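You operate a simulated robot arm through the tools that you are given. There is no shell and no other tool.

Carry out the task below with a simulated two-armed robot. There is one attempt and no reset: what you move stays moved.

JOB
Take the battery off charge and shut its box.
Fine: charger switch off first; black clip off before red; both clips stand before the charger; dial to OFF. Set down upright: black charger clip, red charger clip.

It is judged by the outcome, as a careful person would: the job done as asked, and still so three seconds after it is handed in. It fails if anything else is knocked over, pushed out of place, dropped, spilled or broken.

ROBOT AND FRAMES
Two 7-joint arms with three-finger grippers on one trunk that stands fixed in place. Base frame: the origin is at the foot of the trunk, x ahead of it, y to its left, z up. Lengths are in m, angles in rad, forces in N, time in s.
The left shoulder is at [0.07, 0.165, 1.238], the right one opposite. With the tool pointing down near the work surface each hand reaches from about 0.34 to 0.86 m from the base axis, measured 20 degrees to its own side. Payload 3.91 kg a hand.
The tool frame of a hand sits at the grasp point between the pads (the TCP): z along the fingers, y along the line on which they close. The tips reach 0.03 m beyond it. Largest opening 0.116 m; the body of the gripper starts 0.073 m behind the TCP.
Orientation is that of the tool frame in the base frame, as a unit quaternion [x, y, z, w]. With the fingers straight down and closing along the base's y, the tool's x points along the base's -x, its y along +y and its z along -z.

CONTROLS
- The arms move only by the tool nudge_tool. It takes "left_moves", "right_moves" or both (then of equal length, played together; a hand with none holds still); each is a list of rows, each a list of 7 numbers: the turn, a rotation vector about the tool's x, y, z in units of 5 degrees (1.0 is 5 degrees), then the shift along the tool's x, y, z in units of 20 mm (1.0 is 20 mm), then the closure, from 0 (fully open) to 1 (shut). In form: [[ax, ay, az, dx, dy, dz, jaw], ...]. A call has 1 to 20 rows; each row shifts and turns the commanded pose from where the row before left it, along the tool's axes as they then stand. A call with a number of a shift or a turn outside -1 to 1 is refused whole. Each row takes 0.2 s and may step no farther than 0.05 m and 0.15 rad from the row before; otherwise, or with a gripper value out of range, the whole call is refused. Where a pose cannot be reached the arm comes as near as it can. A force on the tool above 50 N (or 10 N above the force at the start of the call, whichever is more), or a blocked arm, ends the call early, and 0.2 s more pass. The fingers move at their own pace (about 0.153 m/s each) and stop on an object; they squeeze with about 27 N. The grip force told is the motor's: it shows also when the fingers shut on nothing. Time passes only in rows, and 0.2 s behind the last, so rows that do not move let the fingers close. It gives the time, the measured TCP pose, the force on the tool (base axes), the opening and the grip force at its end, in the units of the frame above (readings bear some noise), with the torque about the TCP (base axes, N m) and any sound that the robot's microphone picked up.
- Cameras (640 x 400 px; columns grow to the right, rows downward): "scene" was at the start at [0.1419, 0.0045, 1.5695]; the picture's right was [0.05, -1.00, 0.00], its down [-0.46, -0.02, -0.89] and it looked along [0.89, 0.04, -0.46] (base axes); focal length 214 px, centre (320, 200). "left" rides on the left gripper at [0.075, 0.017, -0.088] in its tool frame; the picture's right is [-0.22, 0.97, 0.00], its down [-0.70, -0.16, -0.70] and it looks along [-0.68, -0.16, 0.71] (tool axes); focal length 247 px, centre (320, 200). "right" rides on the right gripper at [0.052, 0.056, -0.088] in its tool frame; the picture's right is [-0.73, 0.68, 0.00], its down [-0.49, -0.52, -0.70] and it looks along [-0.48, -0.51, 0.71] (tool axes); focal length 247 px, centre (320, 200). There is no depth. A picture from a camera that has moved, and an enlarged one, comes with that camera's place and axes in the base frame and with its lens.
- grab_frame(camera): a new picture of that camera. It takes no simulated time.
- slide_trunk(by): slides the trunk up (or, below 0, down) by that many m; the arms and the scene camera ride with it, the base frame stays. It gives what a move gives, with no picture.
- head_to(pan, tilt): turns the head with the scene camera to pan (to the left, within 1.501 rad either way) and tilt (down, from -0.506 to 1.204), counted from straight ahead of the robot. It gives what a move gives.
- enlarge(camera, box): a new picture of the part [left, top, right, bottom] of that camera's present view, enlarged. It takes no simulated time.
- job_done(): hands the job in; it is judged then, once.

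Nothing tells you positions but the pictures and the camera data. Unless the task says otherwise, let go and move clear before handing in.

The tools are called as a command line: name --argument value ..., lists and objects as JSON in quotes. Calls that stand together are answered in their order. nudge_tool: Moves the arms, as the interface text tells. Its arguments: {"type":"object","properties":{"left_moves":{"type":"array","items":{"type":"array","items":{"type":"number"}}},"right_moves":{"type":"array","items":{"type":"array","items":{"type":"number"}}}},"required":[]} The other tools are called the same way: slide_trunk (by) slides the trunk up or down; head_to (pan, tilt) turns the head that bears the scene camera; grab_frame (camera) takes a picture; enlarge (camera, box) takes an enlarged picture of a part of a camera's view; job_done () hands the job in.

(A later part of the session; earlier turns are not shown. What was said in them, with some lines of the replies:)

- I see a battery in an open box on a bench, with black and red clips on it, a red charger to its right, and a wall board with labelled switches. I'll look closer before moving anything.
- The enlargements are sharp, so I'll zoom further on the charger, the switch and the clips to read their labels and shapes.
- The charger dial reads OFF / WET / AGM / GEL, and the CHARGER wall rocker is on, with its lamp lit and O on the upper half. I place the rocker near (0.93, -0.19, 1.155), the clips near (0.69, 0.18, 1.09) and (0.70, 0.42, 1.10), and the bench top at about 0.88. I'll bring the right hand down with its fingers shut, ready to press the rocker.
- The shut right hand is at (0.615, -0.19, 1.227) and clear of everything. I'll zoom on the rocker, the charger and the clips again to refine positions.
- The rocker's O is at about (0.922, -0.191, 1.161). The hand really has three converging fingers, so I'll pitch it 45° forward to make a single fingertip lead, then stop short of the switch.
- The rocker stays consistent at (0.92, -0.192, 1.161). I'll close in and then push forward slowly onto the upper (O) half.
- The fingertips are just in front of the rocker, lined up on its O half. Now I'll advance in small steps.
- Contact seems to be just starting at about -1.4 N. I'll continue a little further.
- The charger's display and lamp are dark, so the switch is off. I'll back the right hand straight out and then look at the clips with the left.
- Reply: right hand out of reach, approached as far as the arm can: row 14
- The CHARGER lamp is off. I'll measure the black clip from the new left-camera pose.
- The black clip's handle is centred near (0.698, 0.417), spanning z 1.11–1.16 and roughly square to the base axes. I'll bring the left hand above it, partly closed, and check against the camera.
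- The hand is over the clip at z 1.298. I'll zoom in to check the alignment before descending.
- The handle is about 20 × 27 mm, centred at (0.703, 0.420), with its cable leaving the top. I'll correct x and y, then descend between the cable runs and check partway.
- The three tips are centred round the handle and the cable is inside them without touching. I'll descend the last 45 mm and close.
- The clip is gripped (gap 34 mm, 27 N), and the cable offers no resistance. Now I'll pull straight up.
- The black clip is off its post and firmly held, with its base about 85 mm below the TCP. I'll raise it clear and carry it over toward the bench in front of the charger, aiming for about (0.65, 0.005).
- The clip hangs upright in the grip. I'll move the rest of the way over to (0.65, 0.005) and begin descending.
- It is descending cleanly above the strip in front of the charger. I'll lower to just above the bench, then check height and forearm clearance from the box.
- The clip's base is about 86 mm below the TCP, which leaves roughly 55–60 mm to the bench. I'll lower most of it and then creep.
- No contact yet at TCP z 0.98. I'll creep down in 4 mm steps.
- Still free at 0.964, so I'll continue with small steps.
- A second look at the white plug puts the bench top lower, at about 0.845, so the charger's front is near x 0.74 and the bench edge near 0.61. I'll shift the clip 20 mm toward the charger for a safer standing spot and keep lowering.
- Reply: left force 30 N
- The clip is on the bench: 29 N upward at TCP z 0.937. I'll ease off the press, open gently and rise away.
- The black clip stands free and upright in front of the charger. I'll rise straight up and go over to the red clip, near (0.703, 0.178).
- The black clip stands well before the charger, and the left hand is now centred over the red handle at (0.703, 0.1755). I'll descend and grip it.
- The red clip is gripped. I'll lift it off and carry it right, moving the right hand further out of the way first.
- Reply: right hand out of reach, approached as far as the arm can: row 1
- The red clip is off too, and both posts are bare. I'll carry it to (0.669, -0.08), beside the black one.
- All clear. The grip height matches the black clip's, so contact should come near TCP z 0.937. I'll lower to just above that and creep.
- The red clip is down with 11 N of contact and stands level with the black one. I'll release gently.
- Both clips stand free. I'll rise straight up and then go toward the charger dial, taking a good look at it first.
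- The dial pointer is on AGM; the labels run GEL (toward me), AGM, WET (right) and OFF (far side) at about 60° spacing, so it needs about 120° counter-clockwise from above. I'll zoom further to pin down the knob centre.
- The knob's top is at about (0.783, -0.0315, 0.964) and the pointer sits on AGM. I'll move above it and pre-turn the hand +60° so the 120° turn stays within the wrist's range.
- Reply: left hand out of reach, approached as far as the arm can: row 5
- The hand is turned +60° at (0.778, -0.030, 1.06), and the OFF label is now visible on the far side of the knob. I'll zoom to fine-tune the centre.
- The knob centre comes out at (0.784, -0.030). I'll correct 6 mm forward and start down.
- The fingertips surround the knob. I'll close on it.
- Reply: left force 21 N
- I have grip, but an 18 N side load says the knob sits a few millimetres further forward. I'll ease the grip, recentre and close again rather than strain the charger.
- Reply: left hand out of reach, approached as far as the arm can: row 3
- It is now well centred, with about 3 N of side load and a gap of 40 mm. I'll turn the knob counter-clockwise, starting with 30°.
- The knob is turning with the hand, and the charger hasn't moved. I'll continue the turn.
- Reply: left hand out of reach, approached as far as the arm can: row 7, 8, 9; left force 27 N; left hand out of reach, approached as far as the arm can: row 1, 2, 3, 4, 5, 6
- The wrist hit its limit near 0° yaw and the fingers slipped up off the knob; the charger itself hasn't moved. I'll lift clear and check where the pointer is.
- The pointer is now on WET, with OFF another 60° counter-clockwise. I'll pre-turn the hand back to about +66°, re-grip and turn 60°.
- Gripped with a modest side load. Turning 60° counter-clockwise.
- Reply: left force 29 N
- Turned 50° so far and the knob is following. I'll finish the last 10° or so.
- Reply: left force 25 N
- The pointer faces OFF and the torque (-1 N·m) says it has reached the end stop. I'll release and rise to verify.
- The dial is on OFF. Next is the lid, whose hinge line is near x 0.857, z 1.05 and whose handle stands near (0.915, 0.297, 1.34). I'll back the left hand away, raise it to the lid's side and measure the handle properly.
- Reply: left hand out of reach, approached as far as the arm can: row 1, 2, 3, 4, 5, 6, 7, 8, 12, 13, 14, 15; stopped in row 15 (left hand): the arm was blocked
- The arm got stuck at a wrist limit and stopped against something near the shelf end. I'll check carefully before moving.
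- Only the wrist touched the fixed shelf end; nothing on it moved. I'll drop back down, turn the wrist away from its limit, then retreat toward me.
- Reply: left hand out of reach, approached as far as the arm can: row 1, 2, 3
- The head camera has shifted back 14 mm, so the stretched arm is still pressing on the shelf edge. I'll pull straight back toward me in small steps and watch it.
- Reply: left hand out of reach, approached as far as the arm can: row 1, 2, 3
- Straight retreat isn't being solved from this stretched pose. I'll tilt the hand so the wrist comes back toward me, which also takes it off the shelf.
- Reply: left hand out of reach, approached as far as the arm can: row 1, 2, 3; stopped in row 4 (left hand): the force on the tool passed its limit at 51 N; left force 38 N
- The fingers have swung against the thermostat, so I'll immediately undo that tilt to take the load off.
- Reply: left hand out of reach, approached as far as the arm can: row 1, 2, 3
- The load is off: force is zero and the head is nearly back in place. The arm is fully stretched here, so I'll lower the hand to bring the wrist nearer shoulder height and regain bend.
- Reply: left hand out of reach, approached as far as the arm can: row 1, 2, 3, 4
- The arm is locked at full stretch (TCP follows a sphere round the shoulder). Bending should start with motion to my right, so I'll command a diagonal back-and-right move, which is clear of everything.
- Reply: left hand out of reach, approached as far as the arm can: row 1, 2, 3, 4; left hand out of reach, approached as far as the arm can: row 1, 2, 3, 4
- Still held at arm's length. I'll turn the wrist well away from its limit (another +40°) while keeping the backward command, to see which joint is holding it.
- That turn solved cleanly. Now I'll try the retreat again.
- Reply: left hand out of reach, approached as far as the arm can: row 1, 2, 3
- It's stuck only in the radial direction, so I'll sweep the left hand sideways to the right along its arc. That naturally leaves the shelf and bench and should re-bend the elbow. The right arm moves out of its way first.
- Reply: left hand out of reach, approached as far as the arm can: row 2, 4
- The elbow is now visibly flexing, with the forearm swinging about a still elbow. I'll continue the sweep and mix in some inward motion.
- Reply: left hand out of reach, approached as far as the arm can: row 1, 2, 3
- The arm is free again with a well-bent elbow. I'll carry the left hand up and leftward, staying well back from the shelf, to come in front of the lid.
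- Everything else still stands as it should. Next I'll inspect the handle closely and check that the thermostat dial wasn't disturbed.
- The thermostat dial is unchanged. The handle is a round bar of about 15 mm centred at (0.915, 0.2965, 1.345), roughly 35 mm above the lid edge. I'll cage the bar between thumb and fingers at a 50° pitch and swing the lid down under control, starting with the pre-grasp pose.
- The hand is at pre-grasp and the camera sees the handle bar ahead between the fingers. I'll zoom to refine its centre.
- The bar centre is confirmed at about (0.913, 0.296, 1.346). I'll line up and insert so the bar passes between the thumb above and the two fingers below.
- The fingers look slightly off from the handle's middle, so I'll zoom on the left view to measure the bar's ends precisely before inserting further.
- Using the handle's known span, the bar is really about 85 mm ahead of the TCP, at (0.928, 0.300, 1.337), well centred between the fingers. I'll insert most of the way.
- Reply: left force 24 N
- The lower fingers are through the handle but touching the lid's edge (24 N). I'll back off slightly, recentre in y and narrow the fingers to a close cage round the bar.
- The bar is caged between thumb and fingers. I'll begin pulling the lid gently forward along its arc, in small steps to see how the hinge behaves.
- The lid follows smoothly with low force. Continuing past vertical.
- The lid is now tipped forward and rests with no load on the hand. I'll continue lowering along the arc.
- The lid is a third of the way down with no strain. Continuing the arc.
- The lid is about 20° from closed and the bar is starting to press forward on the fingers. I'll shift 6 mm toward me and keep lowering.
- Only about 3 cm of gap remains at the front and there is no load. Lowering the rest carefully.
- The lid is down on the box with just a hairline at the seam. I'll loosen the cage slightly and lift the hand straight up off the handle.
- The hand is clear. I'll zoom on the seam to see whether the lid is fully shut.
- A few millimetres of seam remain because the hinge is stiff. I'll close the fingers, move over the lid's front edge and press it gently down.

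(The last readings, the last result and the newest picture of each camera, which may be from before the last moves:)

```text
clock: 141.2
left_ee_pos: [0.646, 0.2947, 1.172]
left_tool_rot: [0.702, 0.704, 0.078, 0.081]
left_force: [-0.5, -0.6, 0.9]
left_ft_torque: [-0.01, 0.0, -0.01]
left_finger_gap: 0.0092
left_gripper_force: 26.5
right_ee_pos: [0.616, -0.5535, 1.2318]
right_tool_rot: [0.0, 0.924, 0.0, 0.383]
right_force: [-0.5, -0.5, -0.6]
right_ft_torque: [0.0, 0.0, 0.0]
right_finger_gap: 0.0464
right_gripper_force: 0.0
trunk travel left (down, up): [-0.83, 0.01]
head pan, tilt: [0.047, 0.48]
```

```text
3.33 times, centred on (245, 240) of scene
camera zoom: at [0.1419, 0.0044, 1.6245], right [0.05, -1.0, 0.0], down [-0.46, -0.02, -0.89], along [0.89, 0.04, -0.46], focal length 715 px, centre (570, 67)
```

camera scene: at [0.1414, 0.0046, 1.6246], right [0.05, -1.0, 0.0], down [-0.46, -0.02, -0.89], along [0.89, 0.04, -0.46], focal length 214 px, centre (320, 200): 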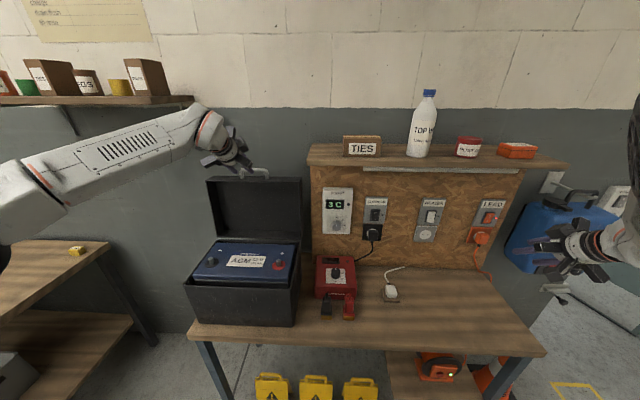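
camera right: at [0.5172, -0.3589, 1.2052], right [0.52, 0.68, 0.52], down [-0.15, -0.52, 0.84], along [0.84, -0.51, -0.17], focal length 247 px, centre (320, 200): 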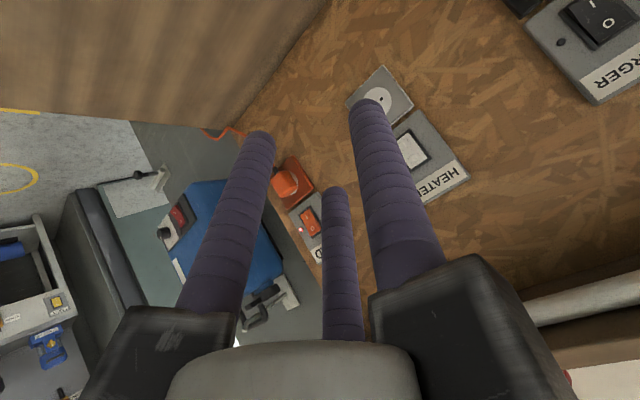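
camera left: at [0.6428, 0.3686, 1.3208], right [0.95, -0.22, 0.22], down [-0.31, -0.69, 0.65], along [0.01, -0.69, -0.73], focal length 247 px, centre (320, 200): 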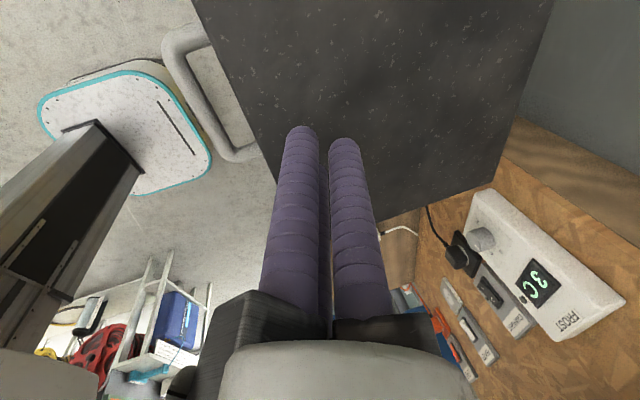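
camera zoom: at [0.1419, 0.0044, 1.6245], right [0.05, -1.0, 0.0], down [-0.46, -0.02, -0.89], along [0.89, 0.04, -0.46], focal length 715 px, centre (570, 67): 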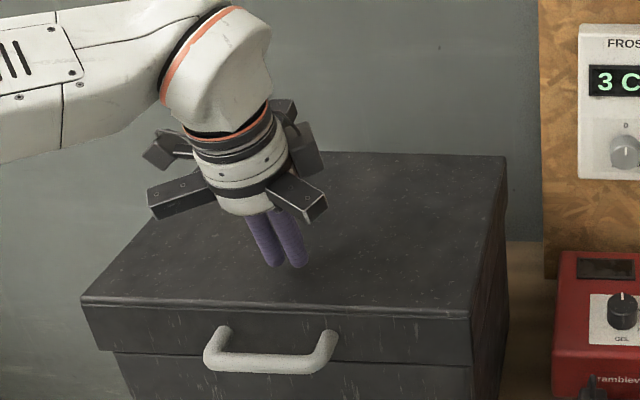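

nudge_tool --left_moves '[[0, 0, 0, 0, -0.055, 0.24, 1], [0, 0, 0, 0, -0.055, 0.24, 1], [0, 0, 0, 0, -0.055, 0.24, 1], [0, 0, 0, 0, 0, 0, 1]]'

enlarge --camera "scene" --box '[180, 180, 310, 300]'

```text
clock: 142.2
left_ee_pos: [0.6465, 0.2937, 1.1564]
left_tool_rot: [0.702, 0.703, 0.078, 0.082]
left_force: [0.9, 1.0, -0.3]
left_ft_torque: [-0.01, 0.0, 0.01]
left_finger_gap: 0.0093
left_gripper_force: 26.8
right_ee_pos: [0.616, -0.5542, 1.232]
right_tool_rot: [0.001, 0.924, 0.0, 0.383]
right_force: [-0.2, -0.4, -0.2]
right_ft_torque: [-0.01, 0.01, 0.03]
right_finger_gap: 0.0464
right_gripper_force: 0.0
trunk travel left (down, up): [-0.83, 0.01]
head pan, tilt: [0.047, 0.48]
```

```text
3.33 times, centred on (245, 240) of scene
camera zoom: at [0.1419, 0.0045, 1.6245], right [0.05, -1.0, 0.0], down [-0.46, -0.02, -0.89], along [0.89, 0.04, -0.46], focal length 715 px, centre (570, 67)
```

zoom: 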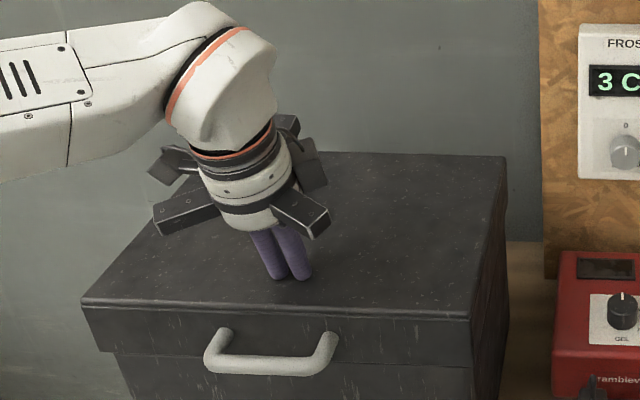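

nudge_tool --left_moves '[[0, 0, 0, 0, -0.055, 0.24, 1], [0, 0, 0, 0, -0.055, 0.24, 1], [0, 0, 0, 0, 0, 0, 1]]'

nudge_tool --left_moves '[[0, 0, 0, 0, -0.045, 0.2, 1], [0, 0, 0, 0, -0.045, 0.2, 1], [0, 0, 0, 0, 0, 0, 1]]'

enlarge --camera "scene" --box '[180, 180, 310, 300]'

```text
clock: 143.0
left_ee_pos: [0.6449, 0.2938, 1.1526]
left_tool_rot: [0.701, 0.703, 0.082, 0.087]
left_force: [6.5, 8.6, 34.9]
left_ft_torque: [0.38, -0.16, 0.1]
left_finger_gap: 0.0091
left_gripper_force: 27.3
right_ee_pos: [0.6142, -0.5533, 1.2345]
right_tool_rot: [0.001, 0.923, 0.0, 0.384]
right_force: [-0.5, 0.2, -0.5]
right_ft_torque: [0.0, 0.0, 0.0]
right_finger_gap: 0.0466
right_gripper_force: 0.1
trunk travel left (down, up): [-0.83, 0.01]
head pan, tilt: [0.047, 0.48]
```

```text
clock: 143.4
left_ee_pos: [0.6466, 0.2925, 1.1529]
left_tool_rot: [0.701, 0.703, 0.085, 0.09]
left_force: [-8.0, 3.0, 18.9]
left_ft_torque: [0.3, 0.28, 0.06]
left_finger_gap: 0.0091
left_gripper_force: 27.3
right_ee_pos: [0.6147, -0.5541, 1.2327]
right_tool_rot: [0.001, 0.923, 0.0, 0.384]
right_force: [-0.5, 0.3, 0.4]
right_ft_torque: [0.01, -0.01, 0.02]
right_finger_gap: 0.0466
right_gripper_force: 0.1
trunk travel left (down, up): [-0.83, 0.01]
head pan, tilt: [0.047, 0.48]
stopped in row 2 (left hand): the force on the tool passed its limit at 53 N (the readings are from after the stop); the commanded pose is now the measured one
```

```text
3.33 times, centred on (245, 240) of scene
camera zoom: at [0.1389, 0.004, 1.6244], right [0.05, -1.0, 0.0], down [-0.46, -0.02, -0.89], along [0.89, 0.04, -0.46], focal length 715 px, centre (570, 67)
```

zoom: 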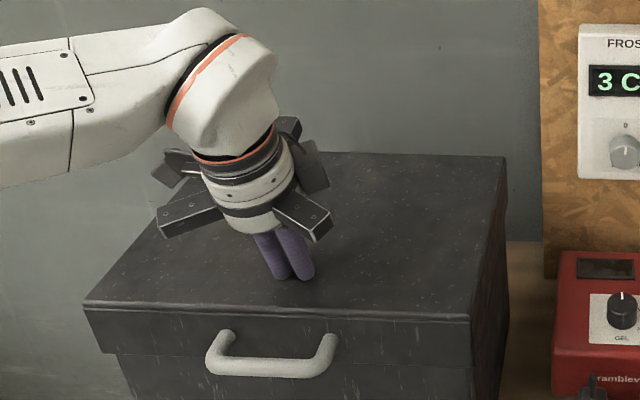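

The lid is seated and solid: the press reached about 50 N with no more travel. I'll lift away and retreat, then inspect everything.

nudge_tool --left_moves '[[0, 0, 0, 0, 0.12, -0.48, 1], [0, 0, 0, 0, 0.24, -0.97, 1], [0, 0, 0, 0, 0.24, -0.97, 1], [0, 0, 0, 0, 0.24, -0.97, 1], [0, 0, 0, 0, 0.24, -0.97, 1], [0, 0, 0, 0, 0.24, -0.97, 1], [0, 0, 0, 0, 0.24, -0.97, 1], [0, 0, 0, 0, -0.7, -0.3, 1], [0, 0, 0, 0.8, -0.3, -0.3, 1], [0, 0, 0, 0.8, 0, -0.3, 1], [0, 0, 0, 0.8, 0, -0.3, 0.8], [0, 0, 0, 0.8, 0, 0, 0.5], [0, 0, 0, 0.8, 0, 0, 0.5]]'

grab_frame --camera "scene"

enlarge --camera "scene" --box '[180, 190, 310, 310]'

enlarge --camera "scene" --box '[300, 230, 420, 330]'

enlarge --camera "scene" --box '[305, 80, 560, 260]'

```text
clock: 146.2
left_ee_pos: [0.6252, 0.3757, 1.2969]
left_tool_rot: [0.701, 0.703, 0.083, 0.087]
left_force: [0.1, -0.2, -0.1]
left_ft_torque: [0.01, -0.02, -0.03]
left_finger_gap: 0.058
left_gripper_force: 0.1
right_ee_pos: [0.6164, -0.5516, 1.2324]
right_tool_rot: [0.0, 0.924, 0.0, 0.383]
right_force: [-1.1, 0.6, 0.2]
right_ft_torque: [-0.02, 0.0, 0.0]
right_finger_gap: 0.0465
right_gripper_force: 0.1
trunk travel left (down, up): [-0.83, 0.01]
head pan, tilt: [0.047, 0.48]
```

```text
taken
camera scene: at [0.1422, 0.0051, 1.6245], right [0.05, -1.0, 0.0], down [-0.46, -0.02, -0.89], along [0.89, 0.04, -0.46], focal length 214 px, centre (320, 200)
```

scene: 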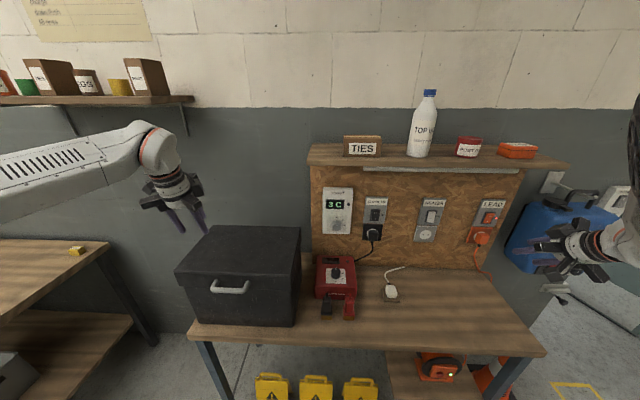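

```text
3.33 times, centred on (245, 250) of scene
camera zoom: at [0.1422, 0.0051, 1.6245], right [0.05, -1.0, 0.0], down [-0.46, -0.02, -0.89], along [0.89, 0.04, -0.46], focal length 715 px, centre (570, 33)
```

zoom: 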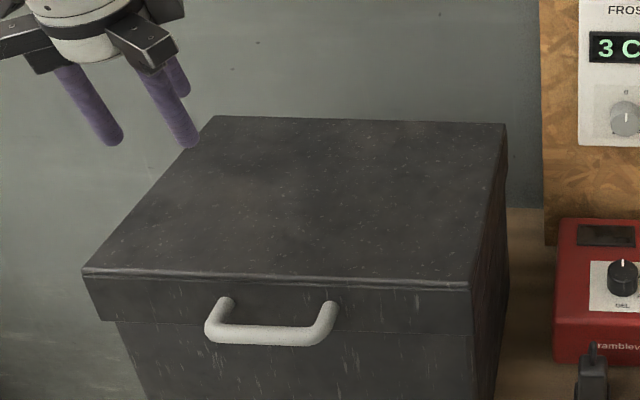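

```text
4.00 times, centred on (360, 280) of scene
camera zoom: at [0.1422, 0.0051, 1.6245], right [0.05, -1.0, 0.0], down [-0.46, -0.02, -0.89], along [0.89, 0.04, -0.46], focal length 858 px, centre (160, -120)
```

zoom: 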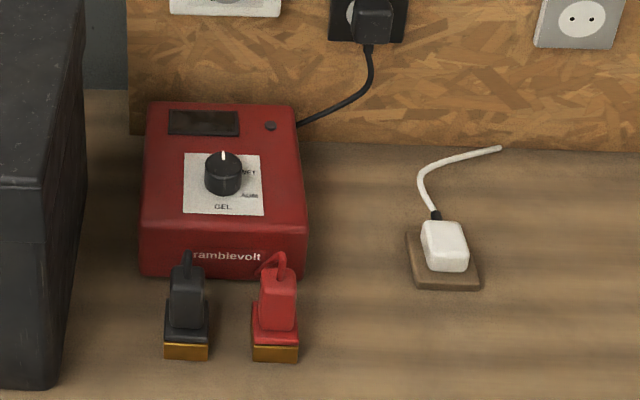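

```text
2.22 times, centred on (432, 170) of scene
camera zoom: at [0.1422, 0.0051, 1.6245], right [0.05, -1.0, 0.0], down [-0.46, -0.02, -0.89], along [0.89, 0.04, -0.46], focal length 477 px, centre (70, 267)
```

zoom: 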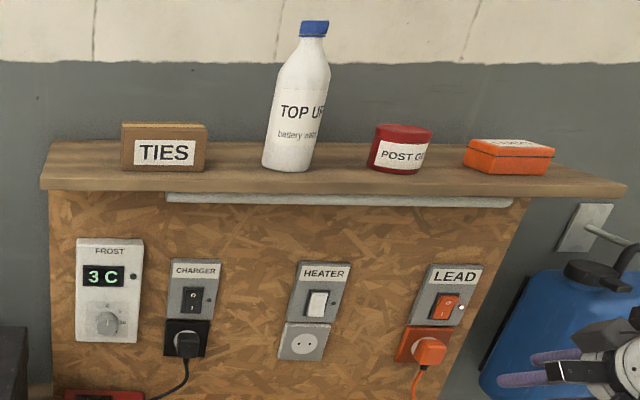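

The lid is fully shut, both clips stand before the charger, the dial is on OFF and the CHARGER switch is off; the shelf items are all in place. I'll draw both hands back a little further and check that everything holds.

nudge_tool --left_moves '[[0, 0, 0, 0.5, 0, -0.5, 0.5], [0, 0, 0, 0.5, 0, -0.5, 0.5], [0, 0, 0, 0.5, 0, -0.5, 0.5], [0, 0, 0, 0, 0, 0, 0.5], [0, 0, 0, 0, 0, 0, 0.5]]' --right_moves '[[0, 0, 0, 0, 1, 0, 0.6], [0, 0, 0, 0, 1, 0, 0.6], [0, 0, 0, 0, 1, 0, 0.6], [0, 0, 0, 0, 0, 0, 0.6], [0, 0, 0, 0, 0, 0, 0.6]]'

grab_frame --camera "scene"

enlarge --camera "scene" --box '[180, 190, 380, 340]'

```text
clock: 147.4
left_ee_pos: [0.6152, 0.4042, 1.3245]
left_tool_rot: [0.701, 0.703, 0.083, 0.088]
left_force: [-0.3, -0.4, 0.1]
left_ft_torque: [0.01, 0.0, -0.01]
left_finger_gap: 0.0581
left_gripper_force: 0.0
right_ee_pos: [0.6149, -0.4941, 1.2342]
right_tool_rot: [0.001, 0.924, 0.0, 0.383]
right_force: [1.0, 0.3, 0.7]
right_ft_torque: [0.0, -0.01, 0.0]
right_finger_gap: 0.0466
right_gripper_force: 0.1
trunk travel left (down, up): [-0.83, 0.01]
head pan, tilt: [0.047, 0.48]
```

```text
taken
camera scene: at [0.142, 0.0044, 1.6245], right [0.05, -1.0, 0.0], down [-0.46, -0.02, -0.89], along [0.89, 0.04, -0.46], focal length 214 px, centre (320, 200)
```

scene: 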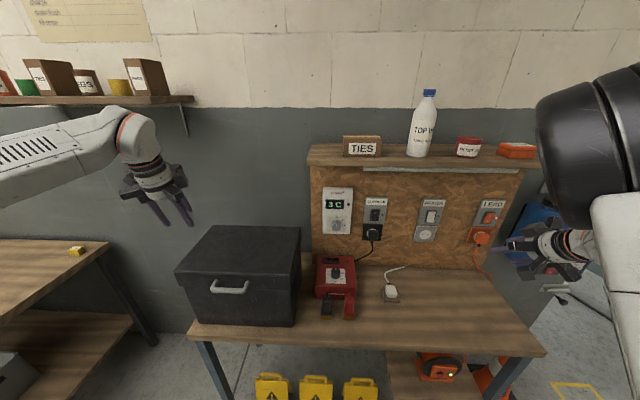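

```text
2.67 times, centred on (280, 265) of scene
camera zoom: at [0.142, 0.0044, 1.6245], right [0.05, -1.0, 0.0], down [-0.46, -0.02, -0.89], along [0.89, 0.04, -0.46], focal length 572 px, centre (427, 27)
```

zoom: 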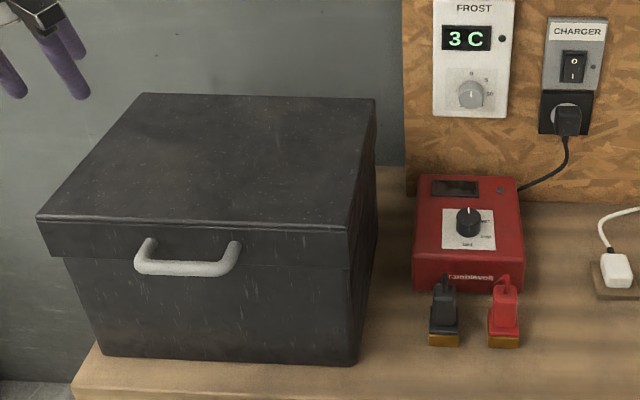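

Everything is as asked and holding still: charger off at the wall, both clips standing before the charger, dial on OFF, box shut, and both hands clear. I'm handing the job in.

job_done

```text
The job is handed in.
```

The battery is off charge and its box is shut; I handed the job in.

- **Charger switch:** turned off first at the CHARGER wall rocker; its lamp and the charger's display went dark.
- **Clips:** black came off before red, and both stand upright on the bench in front of the charger.
- **Dial:** turned from AGM to OFF.
- **Lid:** swung down by its handle, then pressed shut until the seam closed.

While I was moving the left arm away from the dial it got stuck at full stretch. It leaned on the fixed end of the shelf and pressed the fingers against the FROST thermostat (the force limit tripped at about 51 N). In the pictures taken afterwards the thermostat dial, the items on the shelf and everything else on the bench were where they started.
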